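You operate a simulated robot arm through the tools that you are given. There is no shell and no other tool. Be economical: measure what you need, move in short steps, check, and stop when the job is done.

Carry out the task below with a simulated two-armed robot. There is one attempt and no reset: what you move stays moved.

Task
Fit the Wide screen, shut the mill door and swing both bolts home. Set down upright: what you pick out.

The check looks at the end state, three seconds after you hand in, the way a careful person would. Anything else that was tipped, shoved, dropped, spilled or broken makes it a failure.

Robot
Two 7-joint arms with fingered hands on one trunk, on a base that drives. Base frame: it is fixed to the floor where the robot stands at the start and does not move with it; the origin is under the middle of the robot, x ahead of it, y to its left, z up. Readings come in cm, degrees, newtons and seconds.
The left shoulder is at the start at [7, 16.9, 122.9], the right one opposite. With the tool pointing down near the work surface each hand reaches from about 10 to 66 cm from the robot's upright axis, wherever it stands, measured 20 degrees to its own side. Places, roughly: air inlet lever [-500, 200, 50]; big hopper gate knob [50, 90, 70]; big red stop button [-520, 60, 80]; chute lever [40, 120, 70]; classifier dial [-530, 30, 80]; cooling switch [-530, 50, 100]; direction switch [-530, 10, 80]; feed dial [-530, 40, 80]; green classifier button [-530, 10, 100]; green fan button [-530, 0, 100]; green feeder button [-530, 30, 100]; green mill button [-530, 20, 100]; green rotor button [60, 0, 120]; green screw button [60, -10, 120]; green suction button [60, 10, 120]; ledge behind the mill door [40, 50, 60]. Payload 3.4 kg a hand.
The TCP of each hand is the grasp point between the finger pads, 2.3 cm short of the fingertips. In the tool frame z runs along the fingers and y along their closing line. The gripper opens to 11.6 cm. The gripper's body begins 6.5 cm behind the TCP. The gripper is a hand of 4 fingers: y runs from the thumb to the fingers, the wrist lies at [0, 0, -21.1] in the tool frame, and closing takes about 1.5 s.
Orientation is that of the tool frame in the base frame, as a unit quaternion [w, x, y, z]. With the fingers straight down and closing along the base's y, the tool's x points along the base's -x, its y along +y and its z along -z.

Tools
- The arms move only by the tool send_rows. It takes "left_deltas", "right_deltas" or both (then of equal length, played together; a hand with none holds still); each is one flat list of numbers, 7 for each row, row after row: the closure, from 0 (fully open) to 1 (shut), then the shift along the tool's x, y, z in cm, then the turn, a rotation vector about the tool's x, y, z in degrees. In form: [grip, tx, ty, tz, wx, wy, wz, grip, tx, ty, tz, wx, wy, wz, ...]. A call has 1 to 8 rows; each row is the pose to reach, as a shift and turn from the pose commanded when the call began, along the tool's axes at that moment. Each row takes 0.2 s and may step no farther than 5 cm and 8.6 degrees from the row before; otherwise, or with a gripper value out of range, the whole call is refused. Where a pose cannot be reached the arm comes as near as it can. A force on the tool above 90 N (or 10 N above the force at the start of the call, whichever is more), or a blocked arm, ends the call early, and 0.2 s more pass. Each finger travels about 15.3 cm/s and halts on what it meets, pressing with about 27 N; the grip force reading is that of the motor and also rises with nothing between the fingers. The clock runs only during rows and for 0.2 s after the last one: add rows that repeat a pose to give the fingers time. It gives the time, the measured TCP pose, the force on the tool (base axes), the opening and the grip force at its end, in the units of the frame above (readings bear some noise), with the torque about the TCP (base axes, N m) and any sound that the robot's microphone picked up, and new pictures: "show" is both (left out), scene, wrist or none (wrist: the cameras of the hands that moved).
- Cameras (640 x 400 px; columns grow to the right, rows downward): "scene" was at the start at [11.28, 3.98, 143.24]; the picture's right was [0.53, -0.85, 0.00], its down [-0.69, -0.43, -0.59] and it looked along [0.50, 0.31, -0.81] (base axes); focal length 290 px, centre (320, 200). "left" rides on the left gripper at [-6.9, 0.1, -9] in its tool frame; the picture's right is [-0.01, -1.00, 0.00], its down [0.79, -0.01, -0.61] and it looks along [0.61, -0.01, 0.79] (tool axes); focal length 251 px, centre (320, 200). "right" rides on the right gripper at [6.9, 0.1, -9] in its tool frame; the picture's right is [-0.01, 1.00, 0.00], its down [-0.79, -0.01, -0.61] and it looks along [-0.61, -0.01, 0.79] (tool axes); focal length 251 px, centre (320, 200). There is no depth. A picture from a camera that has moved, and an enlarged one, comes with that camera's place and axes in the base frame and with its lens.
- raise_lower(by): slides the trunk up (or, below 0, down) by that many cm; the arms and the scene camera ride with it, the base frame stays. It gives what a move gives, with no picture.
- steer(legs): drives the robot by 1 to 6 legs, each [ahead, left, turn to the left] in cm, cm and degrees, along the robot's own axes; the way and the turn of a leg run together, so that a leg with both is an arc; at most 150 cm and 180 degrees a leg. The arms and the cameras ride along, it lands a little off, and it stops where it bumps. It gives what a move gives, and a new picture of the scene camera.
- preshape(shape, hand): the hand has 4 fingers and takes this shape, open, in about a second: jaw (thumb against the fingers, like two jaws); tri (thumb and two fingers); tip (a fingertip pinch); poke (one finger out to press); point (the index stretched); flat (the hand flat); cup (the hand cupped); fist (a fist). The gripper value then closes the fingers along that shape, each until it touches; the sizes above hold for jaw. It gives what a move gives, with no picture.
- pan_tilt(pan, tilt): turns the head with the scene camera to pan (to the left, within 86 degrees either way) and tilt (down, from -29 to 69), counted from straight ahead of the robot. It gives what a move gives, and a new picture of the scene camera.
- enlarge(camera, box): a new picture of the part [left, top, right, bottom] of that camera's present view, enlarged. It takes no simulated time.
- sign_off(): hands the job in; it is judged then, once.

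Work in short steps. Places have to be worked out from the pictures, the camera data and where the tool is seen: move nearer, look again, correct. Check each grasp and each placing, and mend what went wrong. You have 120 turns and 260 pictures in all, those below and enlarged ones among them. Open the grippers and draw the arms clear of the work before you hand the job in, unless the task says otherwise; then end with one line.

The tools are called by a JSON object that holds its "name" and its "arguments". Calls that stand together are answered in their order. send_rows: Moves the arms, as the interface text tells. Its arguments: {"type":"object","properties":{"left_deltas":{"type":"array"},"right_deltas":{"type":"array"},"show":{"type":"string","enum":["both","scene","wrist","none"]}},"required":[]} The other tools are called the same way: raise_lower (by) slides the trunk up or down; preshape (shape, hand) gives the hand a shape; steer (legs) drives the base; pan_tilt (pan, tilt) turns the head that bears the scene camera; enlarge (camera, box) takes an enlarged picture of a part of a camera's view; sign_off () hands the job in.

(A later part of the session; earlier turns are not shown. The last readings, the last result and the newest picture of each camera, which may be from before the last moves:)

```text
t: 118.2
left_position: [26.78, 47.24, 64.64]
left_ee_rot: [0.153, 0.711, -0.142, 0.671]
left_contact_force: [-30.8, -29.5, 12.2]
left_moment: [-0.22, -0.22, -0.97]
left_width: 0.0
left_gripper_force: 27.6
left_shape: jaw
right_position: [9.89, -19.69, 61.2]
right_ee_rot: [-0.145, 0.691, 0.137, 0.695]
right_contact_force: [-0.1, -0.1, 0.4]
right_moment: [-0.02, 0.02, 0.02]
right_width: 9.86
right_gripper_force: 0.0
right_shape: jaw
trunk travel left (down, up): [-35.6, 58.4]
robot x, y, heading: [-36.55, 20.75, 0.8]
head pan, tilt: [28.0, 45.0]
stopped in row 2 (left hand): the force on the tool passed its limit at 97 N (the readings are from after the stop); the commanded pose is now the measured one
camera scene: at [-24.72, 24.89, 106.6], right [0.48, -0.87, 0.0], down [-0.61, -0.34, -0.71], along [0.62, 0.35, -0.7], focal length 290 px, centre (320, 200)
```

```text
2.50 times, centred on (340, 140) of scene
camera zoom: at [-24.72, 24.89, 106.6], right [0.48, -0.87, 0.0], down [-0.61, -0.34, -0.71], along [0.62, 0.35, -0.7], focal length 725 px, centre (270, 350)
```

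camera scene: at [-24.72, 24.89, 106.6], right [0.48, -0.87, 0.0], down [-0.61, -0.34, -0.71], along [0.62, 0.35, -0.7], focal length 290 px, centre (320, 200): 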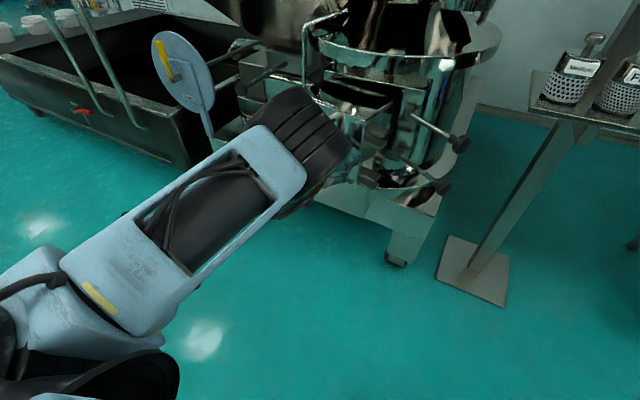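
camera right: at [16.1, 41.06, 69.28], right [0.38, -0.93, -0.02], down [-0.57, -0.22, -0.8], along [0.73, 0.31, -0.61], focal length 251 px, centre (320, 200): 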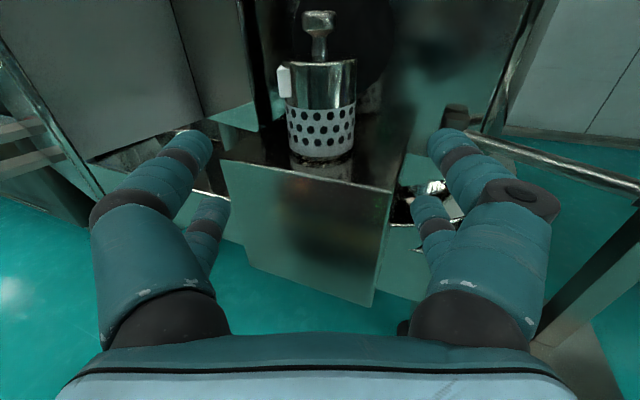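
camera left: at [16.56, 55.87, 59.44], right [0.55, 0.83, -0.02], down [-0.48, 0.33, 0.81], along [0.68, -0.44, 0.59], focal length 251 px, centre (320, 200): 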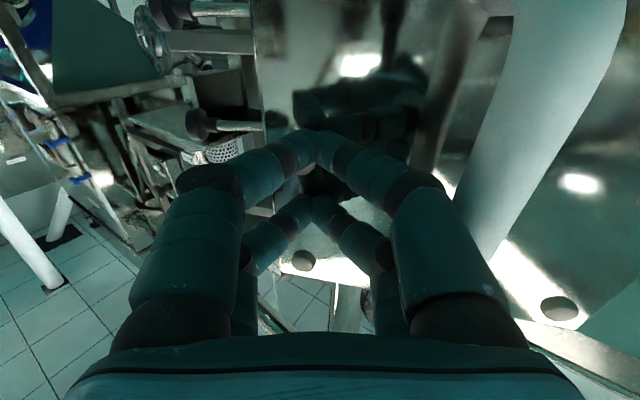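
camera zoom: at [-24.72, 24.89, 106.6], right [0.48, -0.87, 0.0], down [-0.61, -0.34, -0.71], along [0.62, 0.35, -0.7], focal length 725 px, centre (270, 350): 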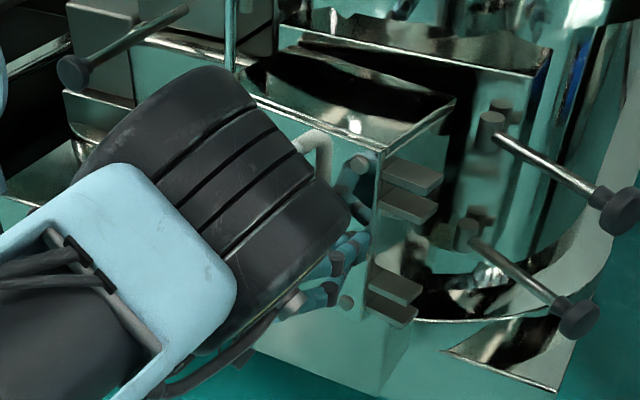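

The handle deflects the left hand. The right hand (pointing slightly left) can push the free end without touching the handle, and it's needed for the bolts anyway. I retract the left hand, raise, and drive left 38 cm.

{"name": "send_rows", "arguments": {"left_deltas": [1, 0, 0, -3, 0, 0, 0, 1, 0, 0, -6, 0, 0, 0, 1, 0, 0, -9, 0, 0, 0, 1, 0, 0, -11, 0, 0, 0], "show": "none"}}

{"name": "raise_lower", "arguments": {"by": 20}}

{"name": "steer", "arguments": {"legs": [[0, 38, 0]]}}

{"name": "pan_tilt", "arguments": {"pan": -8, "tilt": 45}}

{"name": "enlarge", "arguments": {"camera": "scene", "box": [200, 80, 460, 280]}}

```text
t: 119.2
left_position: [17.19, 52.64, 64.83]
left_ee_rot: [0.149, 0.715, -0.136, 0.669]
left_contact_force: [0.0, 0.8, 0.4]
left_moment: [0.02, -0.05, 0.01]
left_width: 0.0
left_gripper_force: 27.2
left_shape: jaw
right_position: [10.34, -19.33, 61.01]
right_ee_rot: [-0.144, 0.693, 0.14, 0.692]
right_contact_force: [-0.4, -0.4, 0.5]
right_moment: [0.01, -0.02, 0.01]
right_width: 9.85
right_gripper_force: 0.1
right_shape: jaw
trunk travel left (down, up): [-35.6, 58.4]
robot x, y, heading: [-36.19, 21.05, 0.9]
head pan, tilt: [28.0, 45.0]
```

```text
t: 121.4
left_position: [17.23, 52.63, 84.74]
left_ee_rot: [0.15, 0.715, -0.136, 0.669]
left_contact_force: [-0.1, -0.3, -0.2]
left_moment: [0.02, 0.02, 0.03]
left_width: 0.01
left_gripper_force: 26.8
left_shape: jaw
right_position: [10.32, -19.29, 81.1]
right_ee_rot: [-0.144, 0.693, 0.14, 0.692]
right_contact_force: [-1.0, 0.1, -0.1]
right_moment: [0.03, 0.02, -0.02]
right_width: 9.84
right_gripper_force: 0.0
right_shape: jaw
trunk travel left (down, up): [-55.6, 38.4]
robot x, y, heading: [-36.11, 20.98, 1.0]
head pan, tilt: [28.0, 45.0]
```

```text
t: 123.8
left_position: [16.4, 90.11, 84.71]
left_ee_rot: [0.149, 0.715, -0.135, 0.669]
left_contact_force: [0.5, 0.0, -0.6]
left_moment: [0.0, 0.0, -0.01]
left_width: 0.01
left_gripper_force: 27.2
left_shape: jaw
right_position: [9.84, 18.3, 81.11]
right_ee_rot: [-0.145, 0.693, 0.14, 0.692]
right_contact_force: [0.1, -0.1, -0.7]
right_moment: [0.01, 0.0, 0.0]
right_width: 9.84
right_gripper_force: 0.0
right_shape: jaw
trunk travel left (down, up): [-55.6, 38.4]
robot x, y, heading: [-37.05, 58.36, 1.2]
head pan, tilt: [28.0, 45.0]
camera scene: at [-24.77, 62.85, 126.47], right [0.49, -0.87, 0.0], down [-0.62, -0.35, -0.71], along [0.62, 0.35, -0.71], focal length 290 px, centre (320, 200)
```

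scene: 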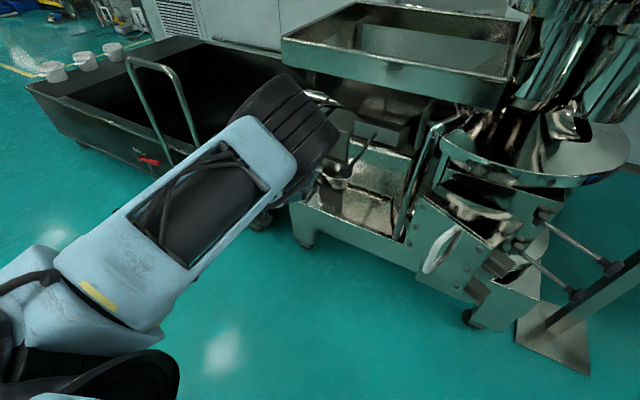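

```text
t: 124.8
left_position: [16.38, 90.08, 84.76]
left_ee_rot: [0.149, 0.715, -0.135, 0.669]
left_contact_force: [0.1, -0.7, -1.4]
left_moment: [0.01, 0.01, 0.0]
left_width: 0.0
left_gripper_force: 26.9
left_shape: jaw
right_position: [9.72, 18.13, 81.01]
right_ee_rot: [-0.145, 0.693, 0.14, 0.692]
right_contact_force: [-0.2, 0.0, -0.4]
right_moment: [-0.02, -0.04, -0.01]
right_width: 9.81
right_gripper_force: 0.0
right_shape: jaw
trunk travel left (down, up): [-55.6, 38.4]
robot x, y, heading: [-36.69, 58.51, 1.2]
head pan, tilt: [-8.0, 45.0]
camera scene: at [-23.79, 57.89, 126.47], right [-0.12, -0.99, 0.0], down [-0.7, 0.08, -0.71], along [0.7, -0.08, -0.71], focal length 290 px, centre (320, 200)
```

scene: 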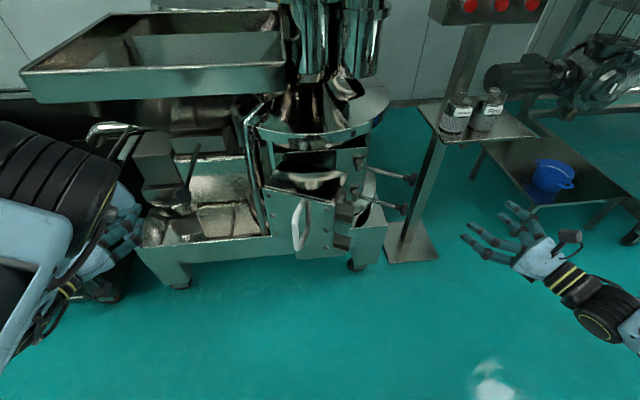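

```text
2.00 times, centred on (330, 180) of scene
camera zoom: at [-23.79, 57.89, 126.47], right [-0.12, -0.99, 0.0], down [-0.7, 0.08, -0.71], along [0.7, -0.08, -0.71], focal length 580 px, centre (300, 240)
```

zoom: 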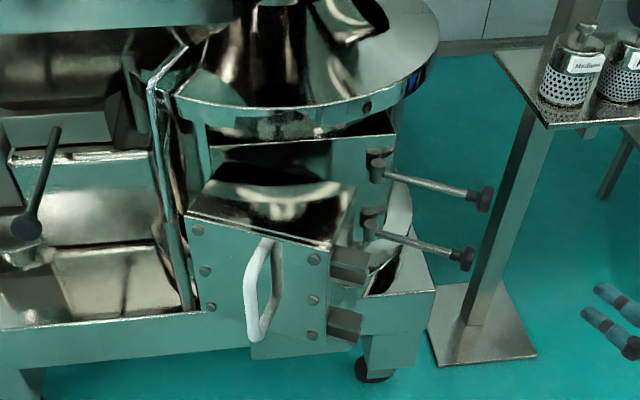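

Excellent view: face right edge at about [24, 48.5], handle mid-face at y≈57. Lower the trunk 15 cm, then bring the closed right hand in front of the free end.

{"name": "raise_lower", "arguments": {"by": -15}}

{"name": "send_rows", "arguments": {"right_deltas": [0.3, 0, -3.3, 2.5, 0, 0, 0, 0.6, 0, -6.6, 5, 0, 0, 0, 1, 0, -9.9, 7.5, 0, 0, 0, 1, 0, -13.2, 10, 0, 0, 0, 1, 0, -16.5, 12.5, 0, 0, 0, 1, 0, -19.8, 15, 0, 0, 0, 1, 0, -23, 16.5, 0, 0, 0], "show": "scene"}}

{"name": "enlarge", "arguments": {"camera": "scene", "box": [200, 60, 460, 260]}}

```text
t: 126.5
left_position: [16.36, 90.04, 69.67]
left_ee_rot: [0.149, 0.716, -0.134, 0.669]
left_contact_force: [-0.2, 0.1, 0.5]
left_moment: [0.04, 0.01, 0.01]
left_width: 0.0
left_gripper_force: 27.1
left_shape: jaw
right_position: [9.56, 18.22, 66.04]
right_ee_rot: [-0.145, 0.693, 0.14, 0.692]
right_contact_force: [0.5, 0.5, -0.3]
right_moment: [0.02, 0.0, -0.05]
right_width: 9.82
right_gripper_force: 0.0
right_shape: jaw
trunk travel left (down, up): [-40.6, 53.4]
robot x, y, heading: [-36.92, 58.81, 0.9]
head pan, tilt: [-8.0, 45.0]
```

```text
t: 128.1
left_position: [16.31, 90.18, 69.7]
left_ee_rot: [0.149, 0.715, -0.135, 0.669]
left_contact_force: [-0.3, -0.6, -0.5]
left_moment: [0.01, 0.05, 0.02]
left_width: 0.0
left_gripper_force: 27.0
left_shape: jaw
right_position: [15.85, 45.99, 66.23]
right_ee_rot: [-0.145, 0.693, 0.14, 0.692]
right_contact_force: [0.5, -0.3, 0.7]
right_moment: [0.01, 0.0, 0.03]
right_width: 0.01
right_gripper_force: 27.2
right_shape: jaw
trunk travel left (down, up): [-40.6, 53.4]
robot x, y, heading: [-37.29, 58.6, 1.0]
head pan, tilt: [-8.0, 45.0]
camera scene: at [-23.79, 57.94, 111.48], right [-0.12, -0.99, 0.0], down [-0.7, 0.08, -0.71], along [0.7, -0.08, -0.71], focal length 290 px, centre (320, 200)
```

scene: 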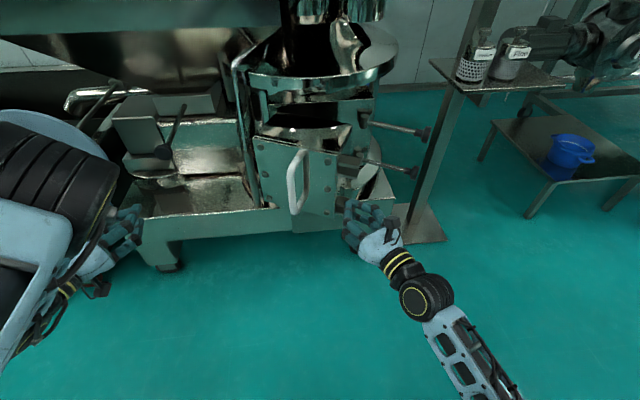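

```text
2.00 times, centred on (330, 160) of scene
camera zoom: at [-23.79, 57.94, 111.48], right [-0.12, -0.99, 0.0], down [-0.7, 0.08, -0.71], along [0.7, -0.08, -0.71], focal length 580 px, centre (300, 280)
```

zoom: 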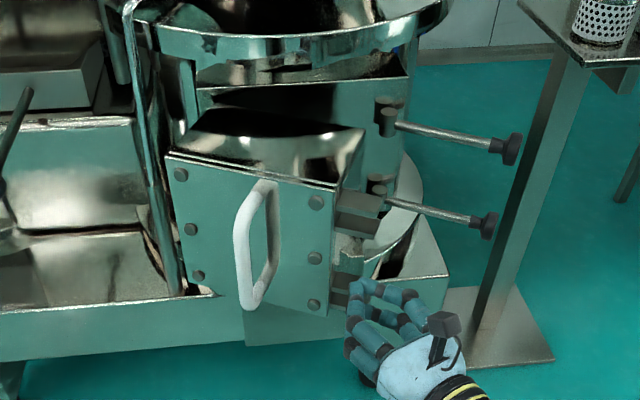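

Move to contact near y≈51 on the face, then push forward (slightly right) in small steps.

{"name": "send_rows", "arguments": {"right_deltas": [1, 0, -1.2, 2.5, 0, 0, 0, 1, 0, -1.9, 5, 0, 0, 0, 1, 0, -1.6, 7, 0, 0, 0, 1, 0, -1.2, 7.6, 0, 0, 0, 1, 0, -0.8, 8.2, 0, 0, 0, 1, 0, -0.4, 8.8, 0, 0, 0, 1, 0, 0, 9.4, 0, 0, 0, 1, 0, 0.4, 10, 0, 0, 0], "show": "scene"}}

{"name": "enlarge", "arguments": {"camera": "scene", "box": [200, 60, 460, 260]}}

```text
t: 129.9
left_position: [16.35, 90.19, 69.72]
left_ee_rot: [0.15, 0.715, -0.136, 0.669]
left_contact_force: [0.8, 0.3, 0.1]
left_moment: [0.04, -0.04, 0.03]
left_width: 0.0
left_gripper_force: 27.1
left_shape: jaw
right_position: [25.21, 49.5, 66.2]
right_ee_rot: [-0.146, 0.693, 0.14, 0.691]
right_contact_force: [-0.3, 0.7, 0.6]
right_moment: [-0.02, -0.01, -0.01]
right_width: 0.0
right_gripper_force: 27.4
right_shape: jaw
trunk travel left (down, up): [-40.6, 53.4]
robot x, y, heading: [-37.03, 58.88, 1.2]
head pan, tilt: [-8.0, 45.0]
camera scene: at [-23.77, 57.88, 111.47], right [-0.12, -0.99, 0.0], down [-0.7, 0.08, -0.71], along [0.7, -0.08, -0.71], focal length 290 px, centre (320, 200)
```

scene: 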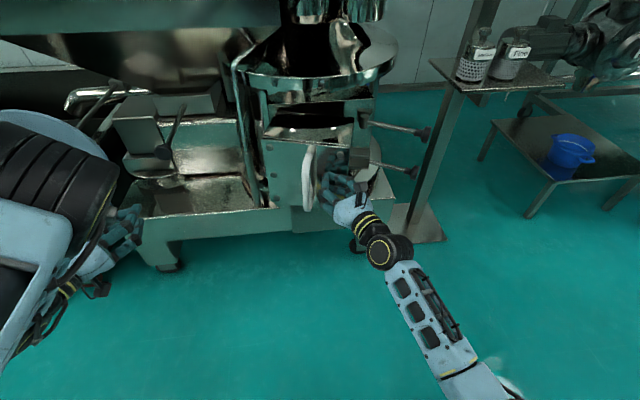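

```text
2.00 times, centred on (330, 160) of scene
camera zoom: at [-23.77, 57.88, 111.47], right [-0.12, -0.99, 0.0], down [-0.7, 0.08, -0.71], along [0.7, -0.08, -0.71], focal length 580 px, centre (300, 280)
```

zoom: 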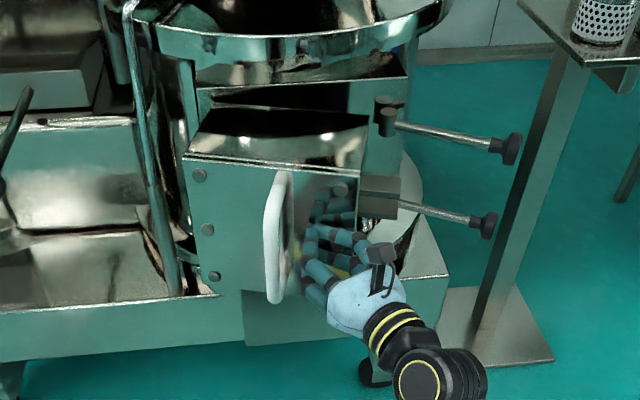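

The door moves easily this way and is nearly shut. Continue forward.

{"name": "send_rows", "arguments": {"right_deltas": [1, 0, 0.25, 0.5, 0, 0, 0, 1, 0, 0.5, 1, 0, 0, 0, 1, 0, 0.75, 1.5, 0, 0, 0, 1, 0, 1, 2, 0, 0, 0, 1, 0, 1.2, 2.5, 0, 0, 0, 1, 0, 1.4, 3, 0, 0, 0, 1, 0, 1.6, 3.5, 0, 0, 0, 1, 0, 1.8, 4, 0, 0, 0], "show": "scene"}}

{"name": "enlarge", "arguments": {"camera": "scene", "box": [200, 60, 460, 260]}}

```text
t: 131.5
left_position: [16.08, 89.53, 70.26]
left_ee_rot: [0.152, 0.712, -0.14, 0.671]
left_contact_force: [-0.5, 0.2, -0.5]
left_moment: [0.0, -0.01, 0.02]
left_width: 0.0
left_gripper_force: 27.4
left_shape: jaw
right_position: [28.08, 48.47, 66.34]
right_ee_rot: [-0.14, 0.694, 0.136, 0.693]
right_contact_force: [-32.2, -18.7, 6.4]
right_moment: [0.25, -0.34, 1.03]
right_width: 0.0
right_gripper_force: 26.9
right_shape: jaw
trunk travel left (down, up): [-40.6, 53.4]
robot x, y, heading: [-37.03, 58.45, 0.6]
head pan, tilt: [-8.0, 45.0]
stopped in row 7 (right hand): the force on the tool passed its limit at 103 N (the readings are from after the stop); the commanded pose is now the measured one
camera scene: at [-24.56, 57.54, 111.58], right [-0.13, -0.99, 0.0], down [-0.7, 0.09, -0.71], along [0.71, -0.09, -0.7], focal length 290 px, centre (320, 200)
```

scene: 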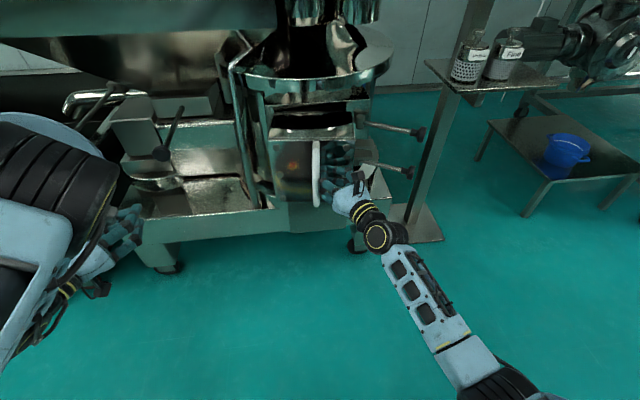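

```text
2.00 times, centred on (330, 160) of scene
camera zoom: at [-24.56, 57.54, 111.58], right [-0.13, -0.99, 0.0], down [-0.7, 0.09, -0.71], along [0.71, -0.09, -0.7], focal length 580 px, centre (300, 280)
```

zoom: 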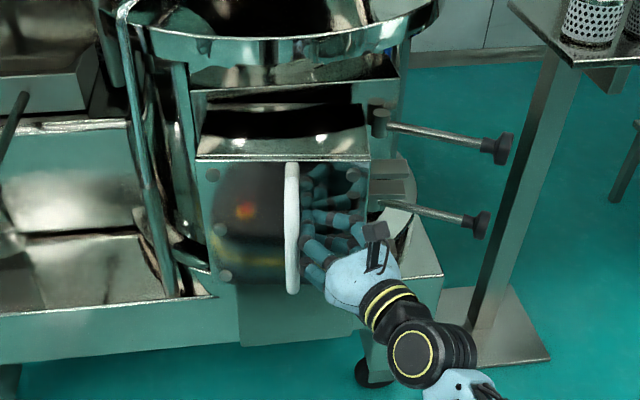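

Nearly closed; fingers press against the handle again. I retract slightly, shift right 2 cm and push straight in.

{"name": "send_rows", "arguments": {"right_deltas": [1, 0, 0, -2, 0, 0, 0, 1, 0, 1.9, -2.8, 0, 0, 0, 1, 0, 2.2, -1.9, 0, 0, 0, 1, 0, 2.6, -1, 0, 0, 0, 1, 0, 2.9, -0.3, 0, 0, 0, 1, 0, 3.1, 0.3, 0, 0, 0, 1, 0, 3.3, 0.9, 0, 0, 0, 1, 0, 3.5, 1.4, 0, 0, 0], "show": "scene"}}

{"name": "enlarge", "arguments": {"camera": "scene", "box": [200, 60, 460, 260]}}

```text
t: 133.2
left_position: [15.82, 89.39, 70.15]
left_ee_rot: [0.152, 0.712, -0.139, 0.672]
left_contact_force: [-0.8, 0.4, 0.4]
left_moment: [0.04, 0.0, -0.02]
left_width: 0.01
left_gripper_force: 26.6
left_shape: jaw
right_position: [29.75, 46.03, 65.73]
right_ee_rot: [-0.143, 0.697, 0.141, 0.688]
right_contact_force: [-44.4, -9.0, 8.9]
right_moment: [0.25, -0.83, 0.55]
right_width: 0.01
right_gripper_force: 26.7
right_shape: jaw
trunk travel left (down, up): [-40.6, 53.4]
robot x, y, heading: [-37.67, 58.56, 0.7]
head pan, tilt: [-8.0, 45.0]
stopped in row 8 (right hand): the force on the tool passed its limit at 99 N (the readings are from after the stop); the commanded pose is now the measured one
camera scene: at [-24.98, 57.6, 111.62], right [-0.13, -0.99, 0.0], down [-0.7, 0.09, -0.71], along [0.71, -0.09, -0.7], focal length 290 px, centre (320, 200)
```

scene: 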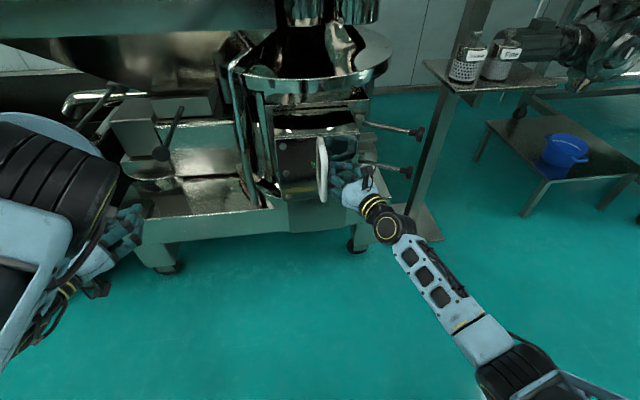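

```text
2.00 times, centred on (330, 160) of scene
camera zoom: at [-24.98, 57.6, 111.62], right [-0.13, -0.99, 0.0], down [-0.7, 0.09, -0.71], along [0.71, -0.09, -0.7], focal length 580 px, centre (300, 280)
```

zoom: 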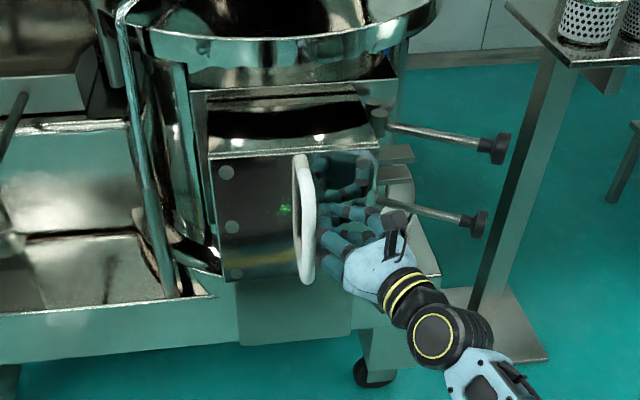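

Likely closed now (reaction purely −x). I withdraw the right hand to check.

{"name": "send_rows", "arguments": {"right_deltas": [1, 0, 0, -3, 0, 0, 0, 1, 0, 1, -7, 0, 0, 0, 1, 0, 4, -10, 0, 0, 0, 1, 0, 8, -12, 0, 0, 0, 1, 0, 12, -14, 0, 0, 0], "show": "scene"}}

{"name": "enlarge", "arguments": {"camera": "scene", "box": [220, 70, 440, 230]}}

```text
t: 134.4
left_position: [16.3, 89.62, 69.76]
left_ee_rot: [0.151, 0.715, -0.138, 0.669]
left_contact_force: [0.0, 0.0, -0.5]
left_moment: [0.0, 0.01, 0.0]
left_width: 0.01
left_gripper_force: 27.0
left_shape: jaw
right_position: [22.02, 29.34, 65.5]
right_ee_rot: [-0.143, 0.7, 0.141, 0.685]
right_contact_force: [-0.7, 0.3, -0.5]
right_moment: [-0.02, 0.0, 0.06]
right_width: 0.01
right_gripper_force: 26.7
right_shape: jaw
trunk travel left (down, up): [-40.6, 53.4]
robot x, y, heading: [-37.2, 58.62, 0.8]
head pan, tilt: [-8.0, 45.0]
camera scene: at [-24.1, 57.65, 111.48], right [-0.13, -0.99, 0.0], down [-0.7, 0.09, -0.71], along [0.7, -0.09, -0.71], focal length 290 px, centre (320, 200)
```

scene: 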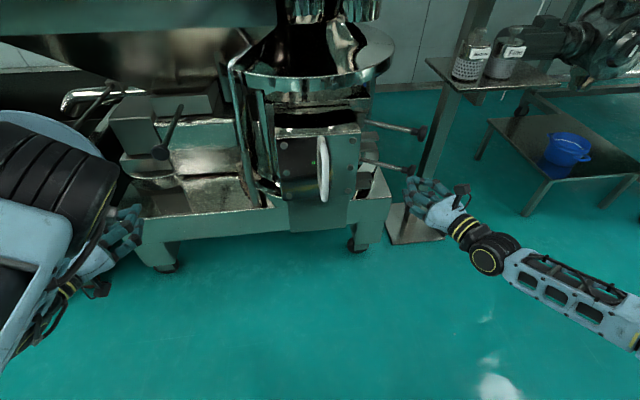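

```text
2.50 times, centred on (330, 150) of scene
camera zoom: at [-24.1, 57.65, 111.48], right [-0.13, -0.99, 0.0], down [-0.7, 0.09, -0.71], along [0.7, -0.09, -0.71], focal length 725 px, centre (295, 325)
```

zoom: 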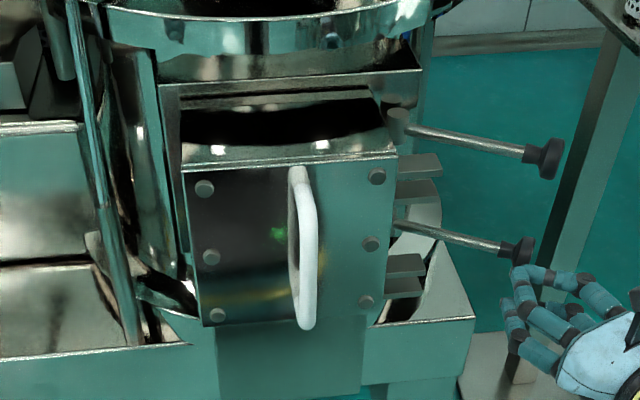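

Door looks shut (within about a degree). Next the bolts: I give the right hand the "point" shape to use a single stretched finger, and look at its geometry.

{"name": "preshape", "arguments": {"hand": "right", "shape": "point"}}

{"name": "send_rows", "arguments": {"right_deltas": [0, 0, 2, -2, 0, 0, 0, 0, 0, 3.5, -3.5, 0, 0, 0], "show": "both"}}

{"name": "enlarge", "arguments": {"camera": "scene", "box": [300, 90, 500, 250]}}

```text
t: 135.3
left_position: [16.25, 89.69, 69.82]
left_ee_rot: [0.15, 0.715, -0.137, 0.669]
left_contact_force: [0.7, -0.5, -0.4]
left_moment: [-0.01, -0.02, 0.01]
left_width: 0.0
left_gripper_force: 26.9
left_shape: jaw
right_position: [22.2, 29.44, 65.29]
right_ee_rot: [-0.142, 0.7, 0.139, 0.685]
right_contact_force: [-0.3, -0.6, -0.2]
right_moment: [0.0, 0.02, 0.03]
right_width: 0.0
right_gripper_force: 0.0
right_shape: point
trunk travel left (down, up): [-40.6, 53.4]
robot x, y, heading: [-37.36, 58.95, 0.7]
head pan, tilt: [-8.0, 45.0]
```

```text
t: 135.9
left_position: [16.2, 89.62, 69.67]
left_ee_rot: [0.151, 0.715, -0.138, 0.669]
left_contact_force: [0.4, -0.1, -0.4]
left_moment: [0.0, -0.02, 0.02]
left_width: 0.0
left_gripper_force: 27.2
left_shape: jaw
right_position: [20.3, 24.73, 65.59]
right_ee_rot: [-0.144, 0.7, 0.14, 0.685]
right_contact_force: [0.3, -1.1, -0.2]
right_moment: [-0.02, -0.02, 0.01]
right_width: 0.0
right_gripper_force: 0.0
right_shape: point
trunk travel left (down, up): [-40.6, 53.4]
robot x, y, heading: [-37.35, 58.47, 0.8]
head pan, tilt: [-8.0, 45.0]
camera scene: at [-24.07, 57.67, 111.47], right [-0.13, -0.99, 0.0], down [-0.7, 0.09, -0.71], along [0.7, -0.09, -0.71], focal length 290 px, centre (320, 200)
camera right: at [12.31, 21.15, 72.59], right [0.39, -0.92, -0.02], down [-0.58, -0.23, -0.78], along [0.72, 0.32, -0.62], focal length 251 px, centre (320, 200)
```

scene: 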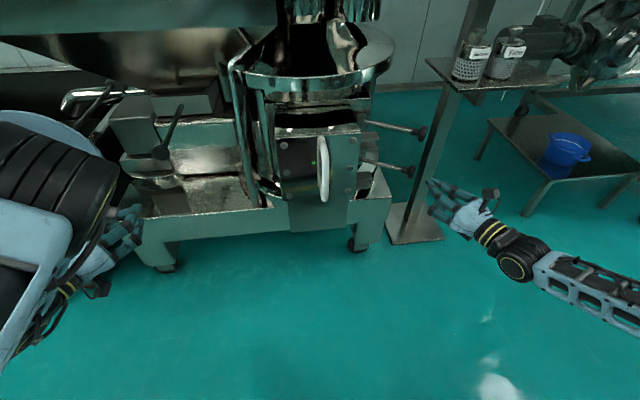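
right: 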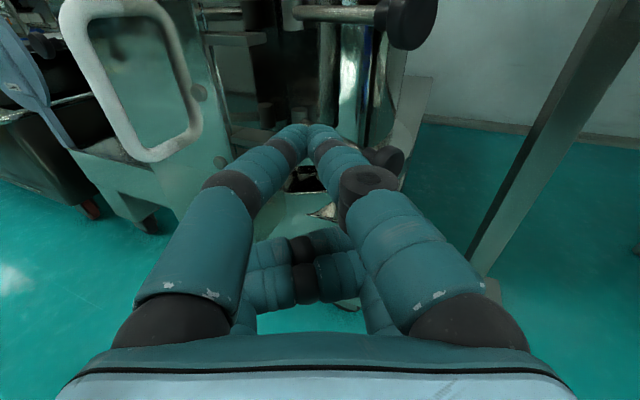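

```text
2.50 times, centred on (400, 170) of scene
camera zoom: at [-24.07, 57.67, 111.47], right [-0.13, -0.99, 0.0], down [-0.7, 0.09, -0.71], along [0.7, -0.09, -0.71], focal length 725 px, centre (120, 275)
```

zoom: 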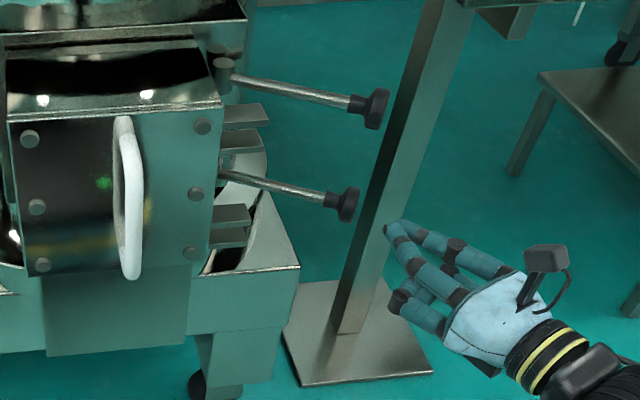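

The pointing fingertip is ~2 cm above the TCP. To reach behind the bolts I park the left hand further back/left, then drive the robot to about [-27, 27].

{"name": "send_rows", "arguments": {"left_deltas": [1, 0, -2, -3, 0, 0, 0, 1, 0, -4, -6, 0, 0, 0, 1, 0, -6, -8.5, 0, 0, 0, 1, 0, -8, -8.5, 0, 0, 0], "show": "none"}}

{"name": "steer", "arguments": {"legs": [[0, -31, -0.8], [8, 0, 0]]}}

{"name": "pan_tilt", "arguments": {"pan": 5, "tilt": 45}}

```text
t: 136.9
left_position: [11.73, 100.4, 70.08]
left_ee_rot: [0.152, 0.715, -0.138, 0.668]
left_contact_force: [0.4, 0.4, 0.2]
left_moment: [0.01, -0.01, 0.01]
left_width: 0.02
left_gripper_force: 26.9
left_shape: jaw
right_position: [20.29, 24.7, 65.54]
right_ee_rot: [-0.143, 0.7, 0.141, 0.686]
right_contact_force: [0.3, 1.0, 0.3]
right_moment: [0.0, -0.01, 0.02]
right_width: 0.0
right_gripper_force: 0.1
right_shape: point
trunk travel left (down, up): [-40.6, 53.4]
robot x, y, heading: [-37.06, 58.75, 0.7]
head pan, tilt: [-8.0, 45.0]
```

```text
t: 139.7
left_position: [20.39, 68.34, 70.14]
left_ee_rot: [0.155, 0.715, -0.141, 0.667]
left_contact_force: [-0.3, 0.2, 0.5]
left_moment: [0.03, 0.01, -0.01]
left_width: 0.03
left_gripper_force: 26.8
left_shape: jaw
right_position: [28.34, -7.34, 65.48]
right_ee_rot: [-0.138, 0.701, 0.136, 0.686]
right_contact_force: [0.0, -0.7, 0.1]
right_moment: [0.02, -0.05, 0.01]
right_width: 0.0
right_gripper_force: 0.0
right_shape: point
trunk travel left (down, up): [-40.6, 53.4]
robot x, y, heading: [-28.95, 27.01, 0.3]
head pan, tilt: [-8.0, 45.0]
camera scene: at [-15.68, 26.15, 111.46], right [-0.14, -0.99, 0.0], down [-0.7, 0.1, -0.71], along [0.7, -0.1, -0.71], focal length 290 px, centre (320, 200)
```

scene: 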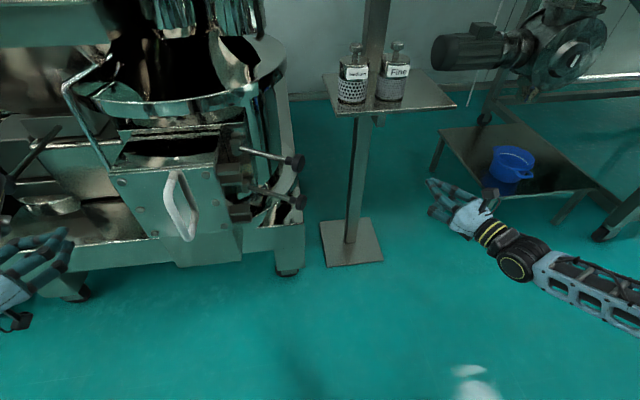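

```text
t: 140.4
left_position: [20.35, 68.44, 70.03]
left_ee_rot: [0.154, 0.714, -0.141, 0.668]
left_contact_force: [0.2, 1.0, 0.0]
left_moment: [-0.03, 0.01, 0.03]
left_width: 0.02
left_gripper_force: 27.4
left_shape: jaw
right_position: [28.27, -7.33, 65.58]
right_ee_rot: [-0.139, 0.701, 0.136, 0.686]
right_contact_force: [0.6, -0.1, 0.0]
right_moment: [-0.04, -0.02, 0.01]
right_width: 0.01
right_gripper_force: 0.1
right_shape: point
trunk travel left (down, up): [-40.6, 53.4]
robot x, y, heading: [-28.99, 26.9, 0.2]
head pan, tilt: [5.0, 45.0]
camera scene: at [-15.75, 27.98, 111.47], right [0.09, -1.0, 0.0], down [-0.7, -0.06, -0.71], along [0.7, 0.06, -0.71], focal length 290 px, centre (320, 200)
```

scene: 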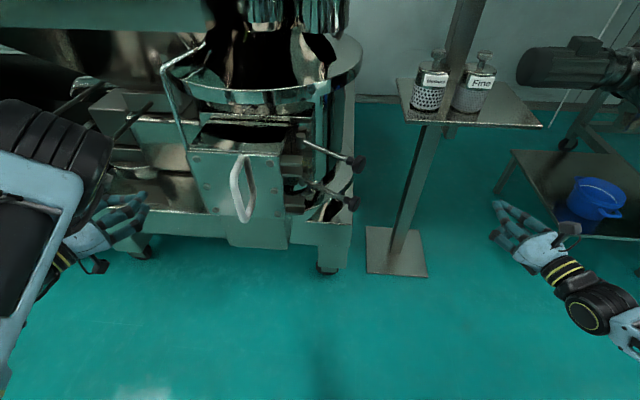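

Now yaw the right hand to ~65° while moving to [36, 8, 69.6], at the upper bolt's height.

{"name": "send_rows", "arguments": {"right_deltas": [0, 0.7, -1.9, 2.2, 7.2, 0, 0, 0, 1.4, -3.8, 4.3, 14.4, 0, 0, 0, 2.1, -5.6, 6.5, 21.6, 0, 0, 0, 2.8, -7.5, 8.6, 28.8, 0, 0, 0, 3.5, -9.3, 10.8, 36, 0, 0, 0, 4, -11.2, 12.9, 43, 0, 0, 0, 4, -11.2, 12.9, 43, 0, 0], "show": "both"}}

{"name": "enlarge", "arguments": {"camera": "scene", "box": [260, 90, 500, 270]}}

```text
t: 142.0
left_position: [20.33, 68.51, 70.21]
left_ee_rot: [0.153, 0.715, -0.14, 0.668]
left_contact_force: [0.7, -0.4, -0.1]
left_moment: [-0.01, 0.01, 0.01]
left_width: 0.0
left_gripper_force: 26.9
left_shape: jaw
right_position: [36.01, 8.19, 69.29]
right_ee_rot: [-0.387, 0.601, 0.379, 0.588]
right_contact_force: [0.5, 0.2, 0.6]
right_moment: [0.01, -0.02, -0.01]
right_width: 0.0
right_gripper_force: 0.0
right_shape: point
trunk travel left (down, up): [-40.6, 53.4]
robot x, y, heading: [-28.84, 27.21, -0.1]
head pan, tilt: [5.0, 45.0]
camera scene: at [-15.78, 27.95, 111.48], right [0.09, -1.0, 0.0], down [-0.7, -0.06, -0.71], along [0.7, 0.06, -0.71], focal length 290 px, centre (320, 200)
camera right: at [32.6, -0.13, 76.23], right [0.91, -0.41, -0.03], down [-0.27, -0.55, -0.79], along [0.31, 0.73, -0.61], focal length 251 px, centre (320, 200)
```

scene: 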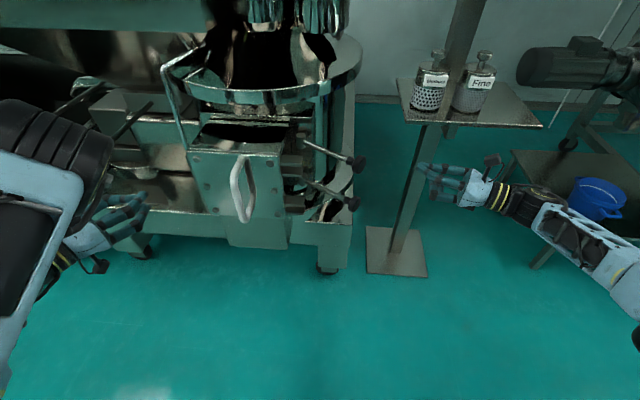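
right: 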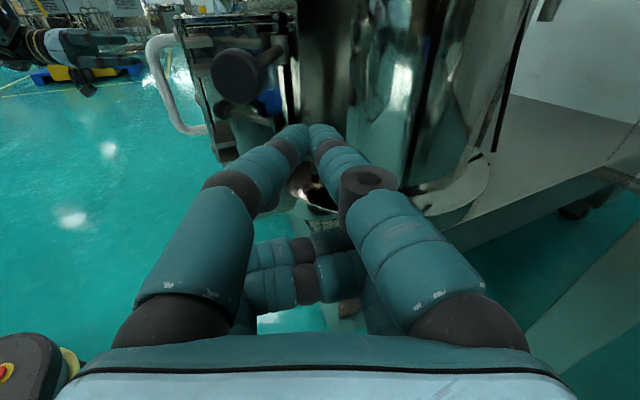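

```text
2.22 times, centred on (380, 180) of scene
camera zoom: at [-15.78, 27.95, 111.48], right [0.09, -1.0, 0.0], down [-0.7, -0.06, -0.71], along [0.7, 0.06, -0.71], focal length 644 px, centre (187, 244)
```

zoom: 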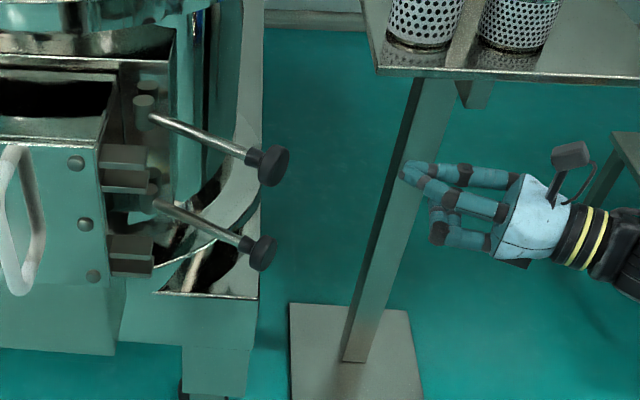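

The upper knob is left of the finger's line, as wanted. Advance ~16 cm so the finger passes behind the rod.

{"name": "send_rows", "arguments": {"right_deltas": [0, 0.2, 0.3, 4.2, 0, 0, 0, 0, 0.3, 0.3, 8.4, 0, 0, 0, 0, 0.3, 0, 12.5, 0, 0, 0, 0, 0.3, 0, 16, 0, 0, 0], "show": "both"}}

{"name": "enlarge", "arguments": {"camera": "scene", "box": [240, 90, 440, 250]}}

```text
t: 143.0
left_position: [20.49, 68.42, 70.14]
left_ee_rot: [0.155, 0.714, -0.142, 0.668]
left_contact_force: [0.7, -0.8, -0.6]
left_moment: [-0.02, 0.02, 0.01]
left_width: 0.0
left_gripper_force: 26.9
left_shape: jaw
right_position: [41.25, 22.59, 70.15]
right_ee_rot: [-0.387, 0.601, 0.379, 0.588]
right_contact_force: [1.1, 1.2, -0.5]
right_moment: [0.0, 0.01, 0.02]
right_width: 0.0
right_gripper_force: 0.1
right_shape: point
right hand out of reach, approached as far as the arm can: row 4
trunk travel left (down, up): [-40.6, 53.4]
robot x, y, heading: [-29.28, 27.13, 0.1]
head pan, tilt: [5.0, 45.0]
camera scene: at [-15.78, 27.99, 111.48], right [0.09, -1.0, 0.0], down [-0.7, -0.06, -0.71], along [0.7, 0.06, -0.71], focal length 290 px, centre (320, 200)
camera right: at [37.83, 14.41, 77.18], right [0.91, -0.41, -0.03], down [-0.27, -0.55, -0.79], along [0.31, 0.73, -0.61], focal length 251 px, centre (320, 200)
```

scene: 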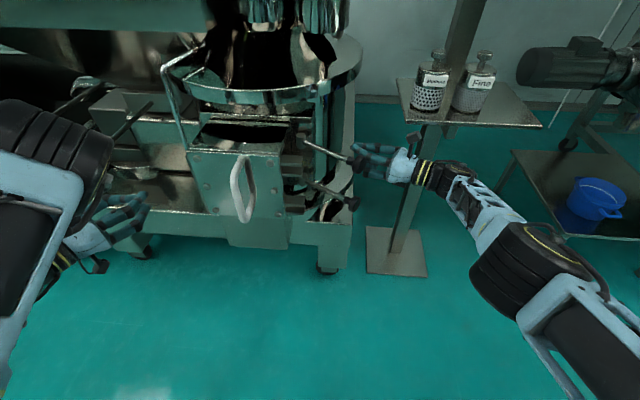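
right: 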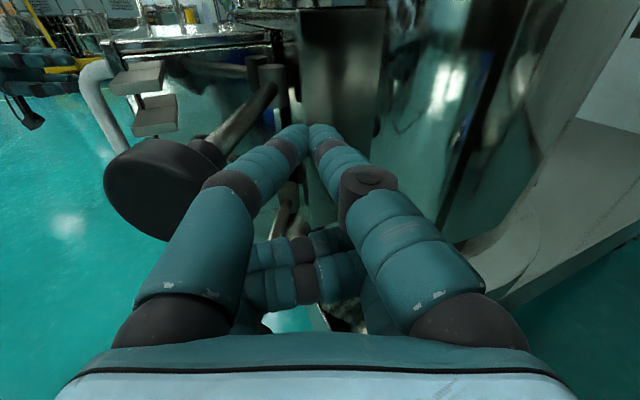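

```text
2.50 times, centred on (340, 170) of scene
camera zoom: at [-15.78, 27.99, 111.48], right [0.09, -1.0, 0.0], down [-0.7, -0.06, -0.71], along [0.7, 0.06, -0.71], focal length 725 px, centre (270, 275)
```

zoom: 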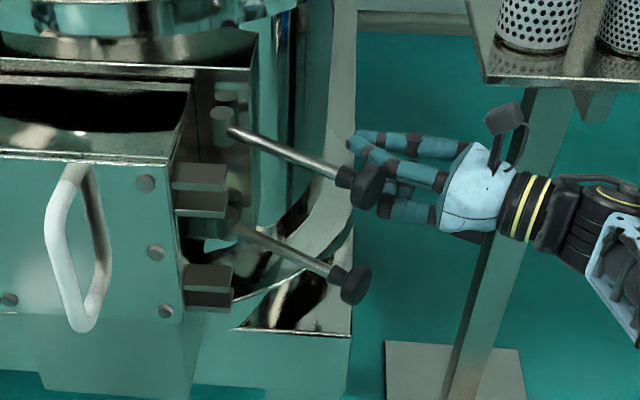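

The finger is behind the upper rod's knob. Now sweep it along the arc toward the door ears, yawing the hand along.

{"name": "send_rows", "arguments": {"right_deltas": [0, 0, -2.6, -0.3, -7, 0, 0, 0, 0, -5.2, -0.6, -14, 0, 0, 0, 0, -7.3, -0.2, -20.5, 0, 0, 0, 0, -9.3, 0.4, -27, 0, 0, 0, 0, -11.1, 1.4, -33.5, 0, 0, 0, 0, -12.8, 2.5, -40, 0, 0, 0, 0, -14, 4.2, -41.5, 0, 0], "show": "both"}}

{"name": "enlarge", "arguments": {"camera": "scene", "box": [200, 90, 440, 250]}}

```text
t: 144.6
left_position: [20.41, 68.21, 70.29]
left_ee_rot: [0.154, 0.714, -0.143, 0.668]
left_contact_force: [0.5, 0.3, 0.5]
left_moment: [0.0, 0.01, 0.02]
left_width: 0.0
left_gripper_force: 26.8
left_shape: jaw
right_position: [43.46, 35.06, 63.74]
right_ee_rot: [-0.143, 0.697, 0.14, 0.688]
right_contact_force: [-7.2, -28.6, 5.1]
right_moment: [0.55, -0.18, -0.51]
right_width: 0.0
right_gripper_force: 0.0
right_shape: point
right hand out of reach, approached as far as the arm can: row 1, 2, 3, 4, 5, 6, 7
trunk travel left (down, up): [-40.6, 53.4]
robot x, y, heading: [-28.78, 26.96, 0.2]
head pan, tilt: [5.0, 45.0]
camera scene: at [-15.89, 27.62, 111.5], right [0.09, -1.0, 0.0], down [-0.7, -0.06, -0.71], along [0.7, 0.07, -0.71], focal length 290 px, centre (320, 200)
camera right: at [35.36, 31.6, 70.82], right [0.39, -0.92, -0.02], down [-0.57, -0.23, -0.79], along [0.72, 0.32, -0.62], focal length 251 px, centre (320, 200)
```

scene: 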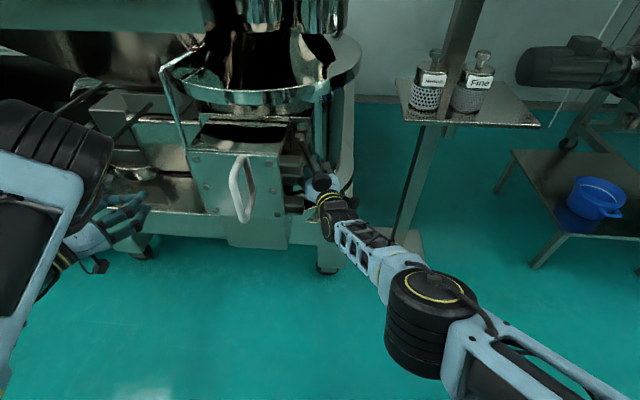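
right: 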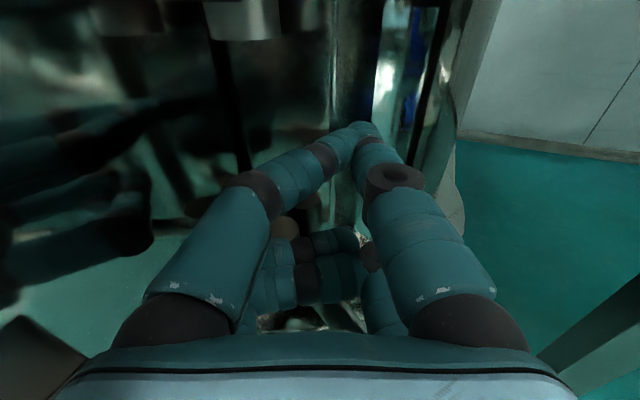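

```text
2.50 times, centred on (320, 170) of scene
camera zoom: at [-15.89, 27.62, 111.5], right [0.09, -1.0, 0.0], down [-0.7, -0.06, -0.71], along [0.7, 0.07, -0.71], focal length 725 px, centre (320, 275)
```

zoom: 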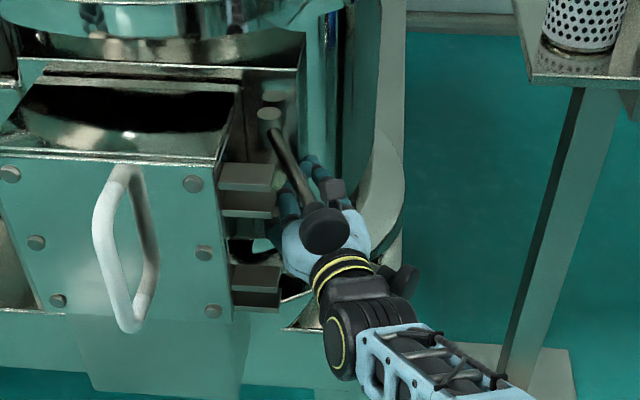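

The arm reached a limit and drifted forward, but the upper bolt already swung most of the way (knob near [29, 32]). I withdraw straight back and look.

{"name": "send_rows", "arguments": {"right_deltas": [0, 0, 0, -3, 0, 0, 0, 0, 0, 0, -6, 0, 0, 0, 0, 0, 0, -10, 0, 0, 0, 0, 0, 0, -14, 0, 0, 0, 0, 0, 2, -17, 0, 0, 0], "show": "both"}}

{"name": "enlarge", "arguments": {"camera": "scene", "box": [200, 90, 440, 250]}}

```text
t: 146.0
left_position: [20.31, 68.56, 70.07]
left_ee_rot: [0.154, 0.713, -0.141, 0.669]
left_contact_force: [-0.8, -0.2, -1.2]
left_moment: [0.03, 0.0, 0.01]
left_width: 0.0
left_gripper_force: 26.8
left_shape: jaw
right_position: [41.87, 34.35, 62.43]
right_ee_rot: [-0.128, 0.657, 0.153, 0.727]
right_contact_force: [9.9, 9.2, 29.0]
right_moment: [-0.86, 0.54, 0.2]
right_width: 0.0
right_gripper_force: 0.0
right_shape: point
right hand out of reach, approached as far as the arm can: row 1, 2, 3, 4, 5
trunk travel left (down, up): [-40.6, 53.4]
robot x, y, heading: [-29.0, 27.05, 0.3]
head pan, tilt: [5.0, 45.0]
stopped in row 5 (right hand): the force on the tool passed its limit at 93 N (the readings are from after the stop); the commanded pose is now the measured one
camera scene: at [-15.89, 27.99, 111.43], right [0.09, -1.0, 0.0], down [-0.7, -0.07, -0.71], along [0.71, 0.07, -0.71], focal length 290 px, centre (320, 200)
camera right: at [32.99, 30.99, 68.51], right [0.39, -0.92, 0.05], down [-0.48, -0.24, -0.85], along [0.79, 0.31, -0.53], focal length 251 px, centre (320, 200)
```

scene: 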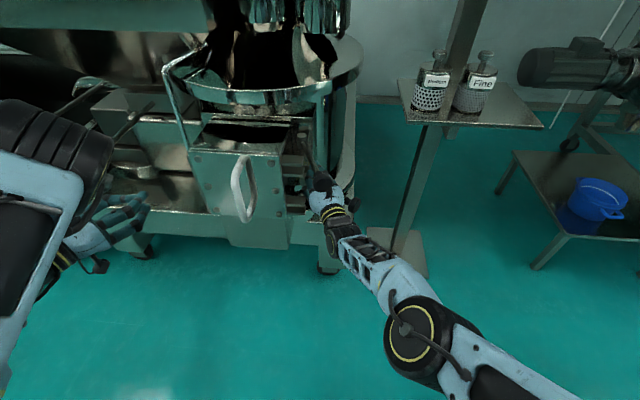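
right: 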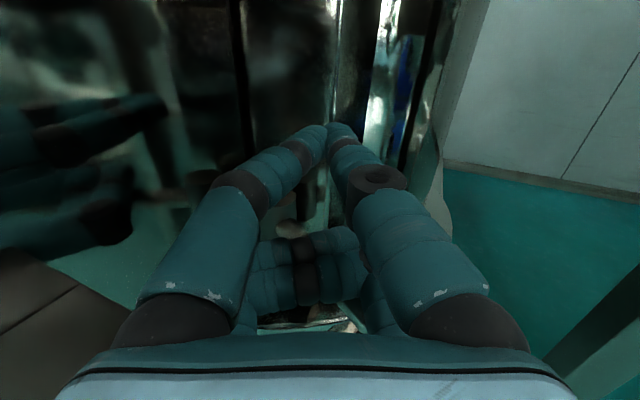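

```text
2.50 times, centred on (320, 170) of scene
camera zoom: at [-15.89, 27.99, 111.43], right [0.09, -1.0, 0.0], down [-0.7, -0.07, -0.71], along [0.71, 0.07, -0.71], focal length 725 px, centre (320, 275)
```

zoom: 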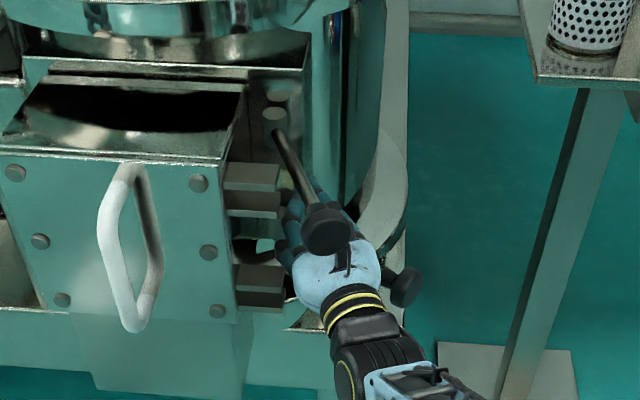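

The right arm is cramped this far left of the robot. I raise 1 cm to relieve the vertical contact and back out with the base along the hand's axis.

{"name": "raise_lower", "arguments": {"by": 1}}

{"name": "steer", "arguments": {"legs": [[-9, -3.5, 0]]}}

{"name": "enlarge", "arguments": {"camera": "scene", "box": [200, 70, 440, 230]}}

```text
t: 146.6
left_position: [20.37, 68.63, 71.06]
left_ee_rot: [0.154, 0.714, -0.14, 0.668]
left_contact_force: [0.6, -0.4, -0.1]
left_moment: [-0.01, -0.01, 0.0]
left_width: 0.0
left_gripper_force: 27.6
left_shape: jaw
right_position: [41.8, 34.4, 62.78]
right_ee_rot: [-0.13, 0.663, 0.152, 0.722]
right_contact_force: [-0.6, 2.0, 0.4]
right_moment: [-0.01, 0.01, 0.03]
right_width: 0.0
right_gripper_force: 0.0
right_shape: point
trunk travel left (down, up): [-41.6, 52.4]
robot x, y, heading: [-28.69, 27.08, 0.3]
head pan, tilt: [5.0, 45.0]
```

```text
t: 147.7
left_position: [11.36, 65.08, 71.13]
left_ee_rot: [0.154, 0.713, -0.141, 0.669]
left_contact_force: [0.0, 0.0, 0.5]
left_moment: [0.07, -0.01, 0.02]
left_width: 0.0
left_gripper_force: 27.3
left_shape: jaw
right_position: [32.73, 30.79, 62.71]
right_ee_rot: [-0.13, 0.663, 0.152, 0.721]
right_contact_force: [0.0, -0.5, 0.9]
right_moment: [0.04, 0.01, -0.03]
right_width: 0.0
right_gripper_force: 0.1
right_shape: point
trunk travel left (down, up): [-41.6, 52.4]
robot x, y, heading: [-37.81, 23.69, 0.5]
head pan, tilt: [5.0, 45.0]
camera scene: at [-24.75, 24.51, 112.49], right [0.09, -1.0, 0.0], down [-0.7, -0.07, -0.71], along [0.7, 0.07, -0.71], focal length 290 px, centre (320, 200)
```

scene: 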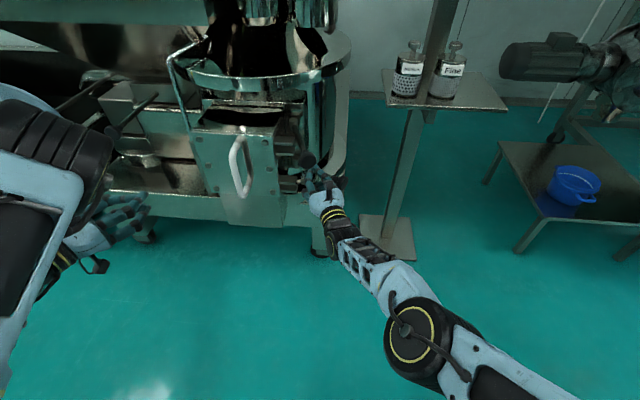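

```text
2.50 times, centred on (320, 150) of scene
camera zoom: at [-24.75, 24.51, 112.49], right [0.09, -1.0, 0.0], down [-0.7, -0.07, -0.71], along [0.7, 0.07, -0.71], focal length 725 px, centre (320, 325)
```

zoom: 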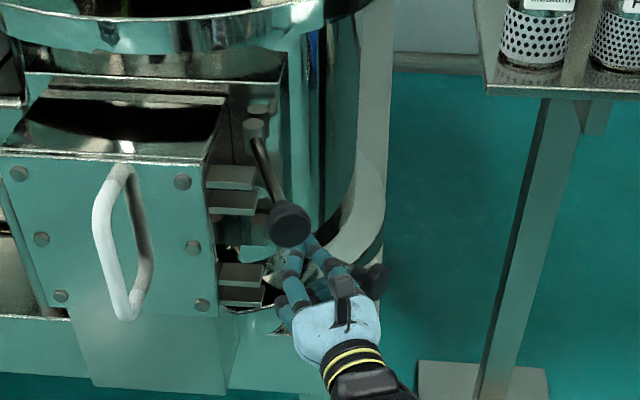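

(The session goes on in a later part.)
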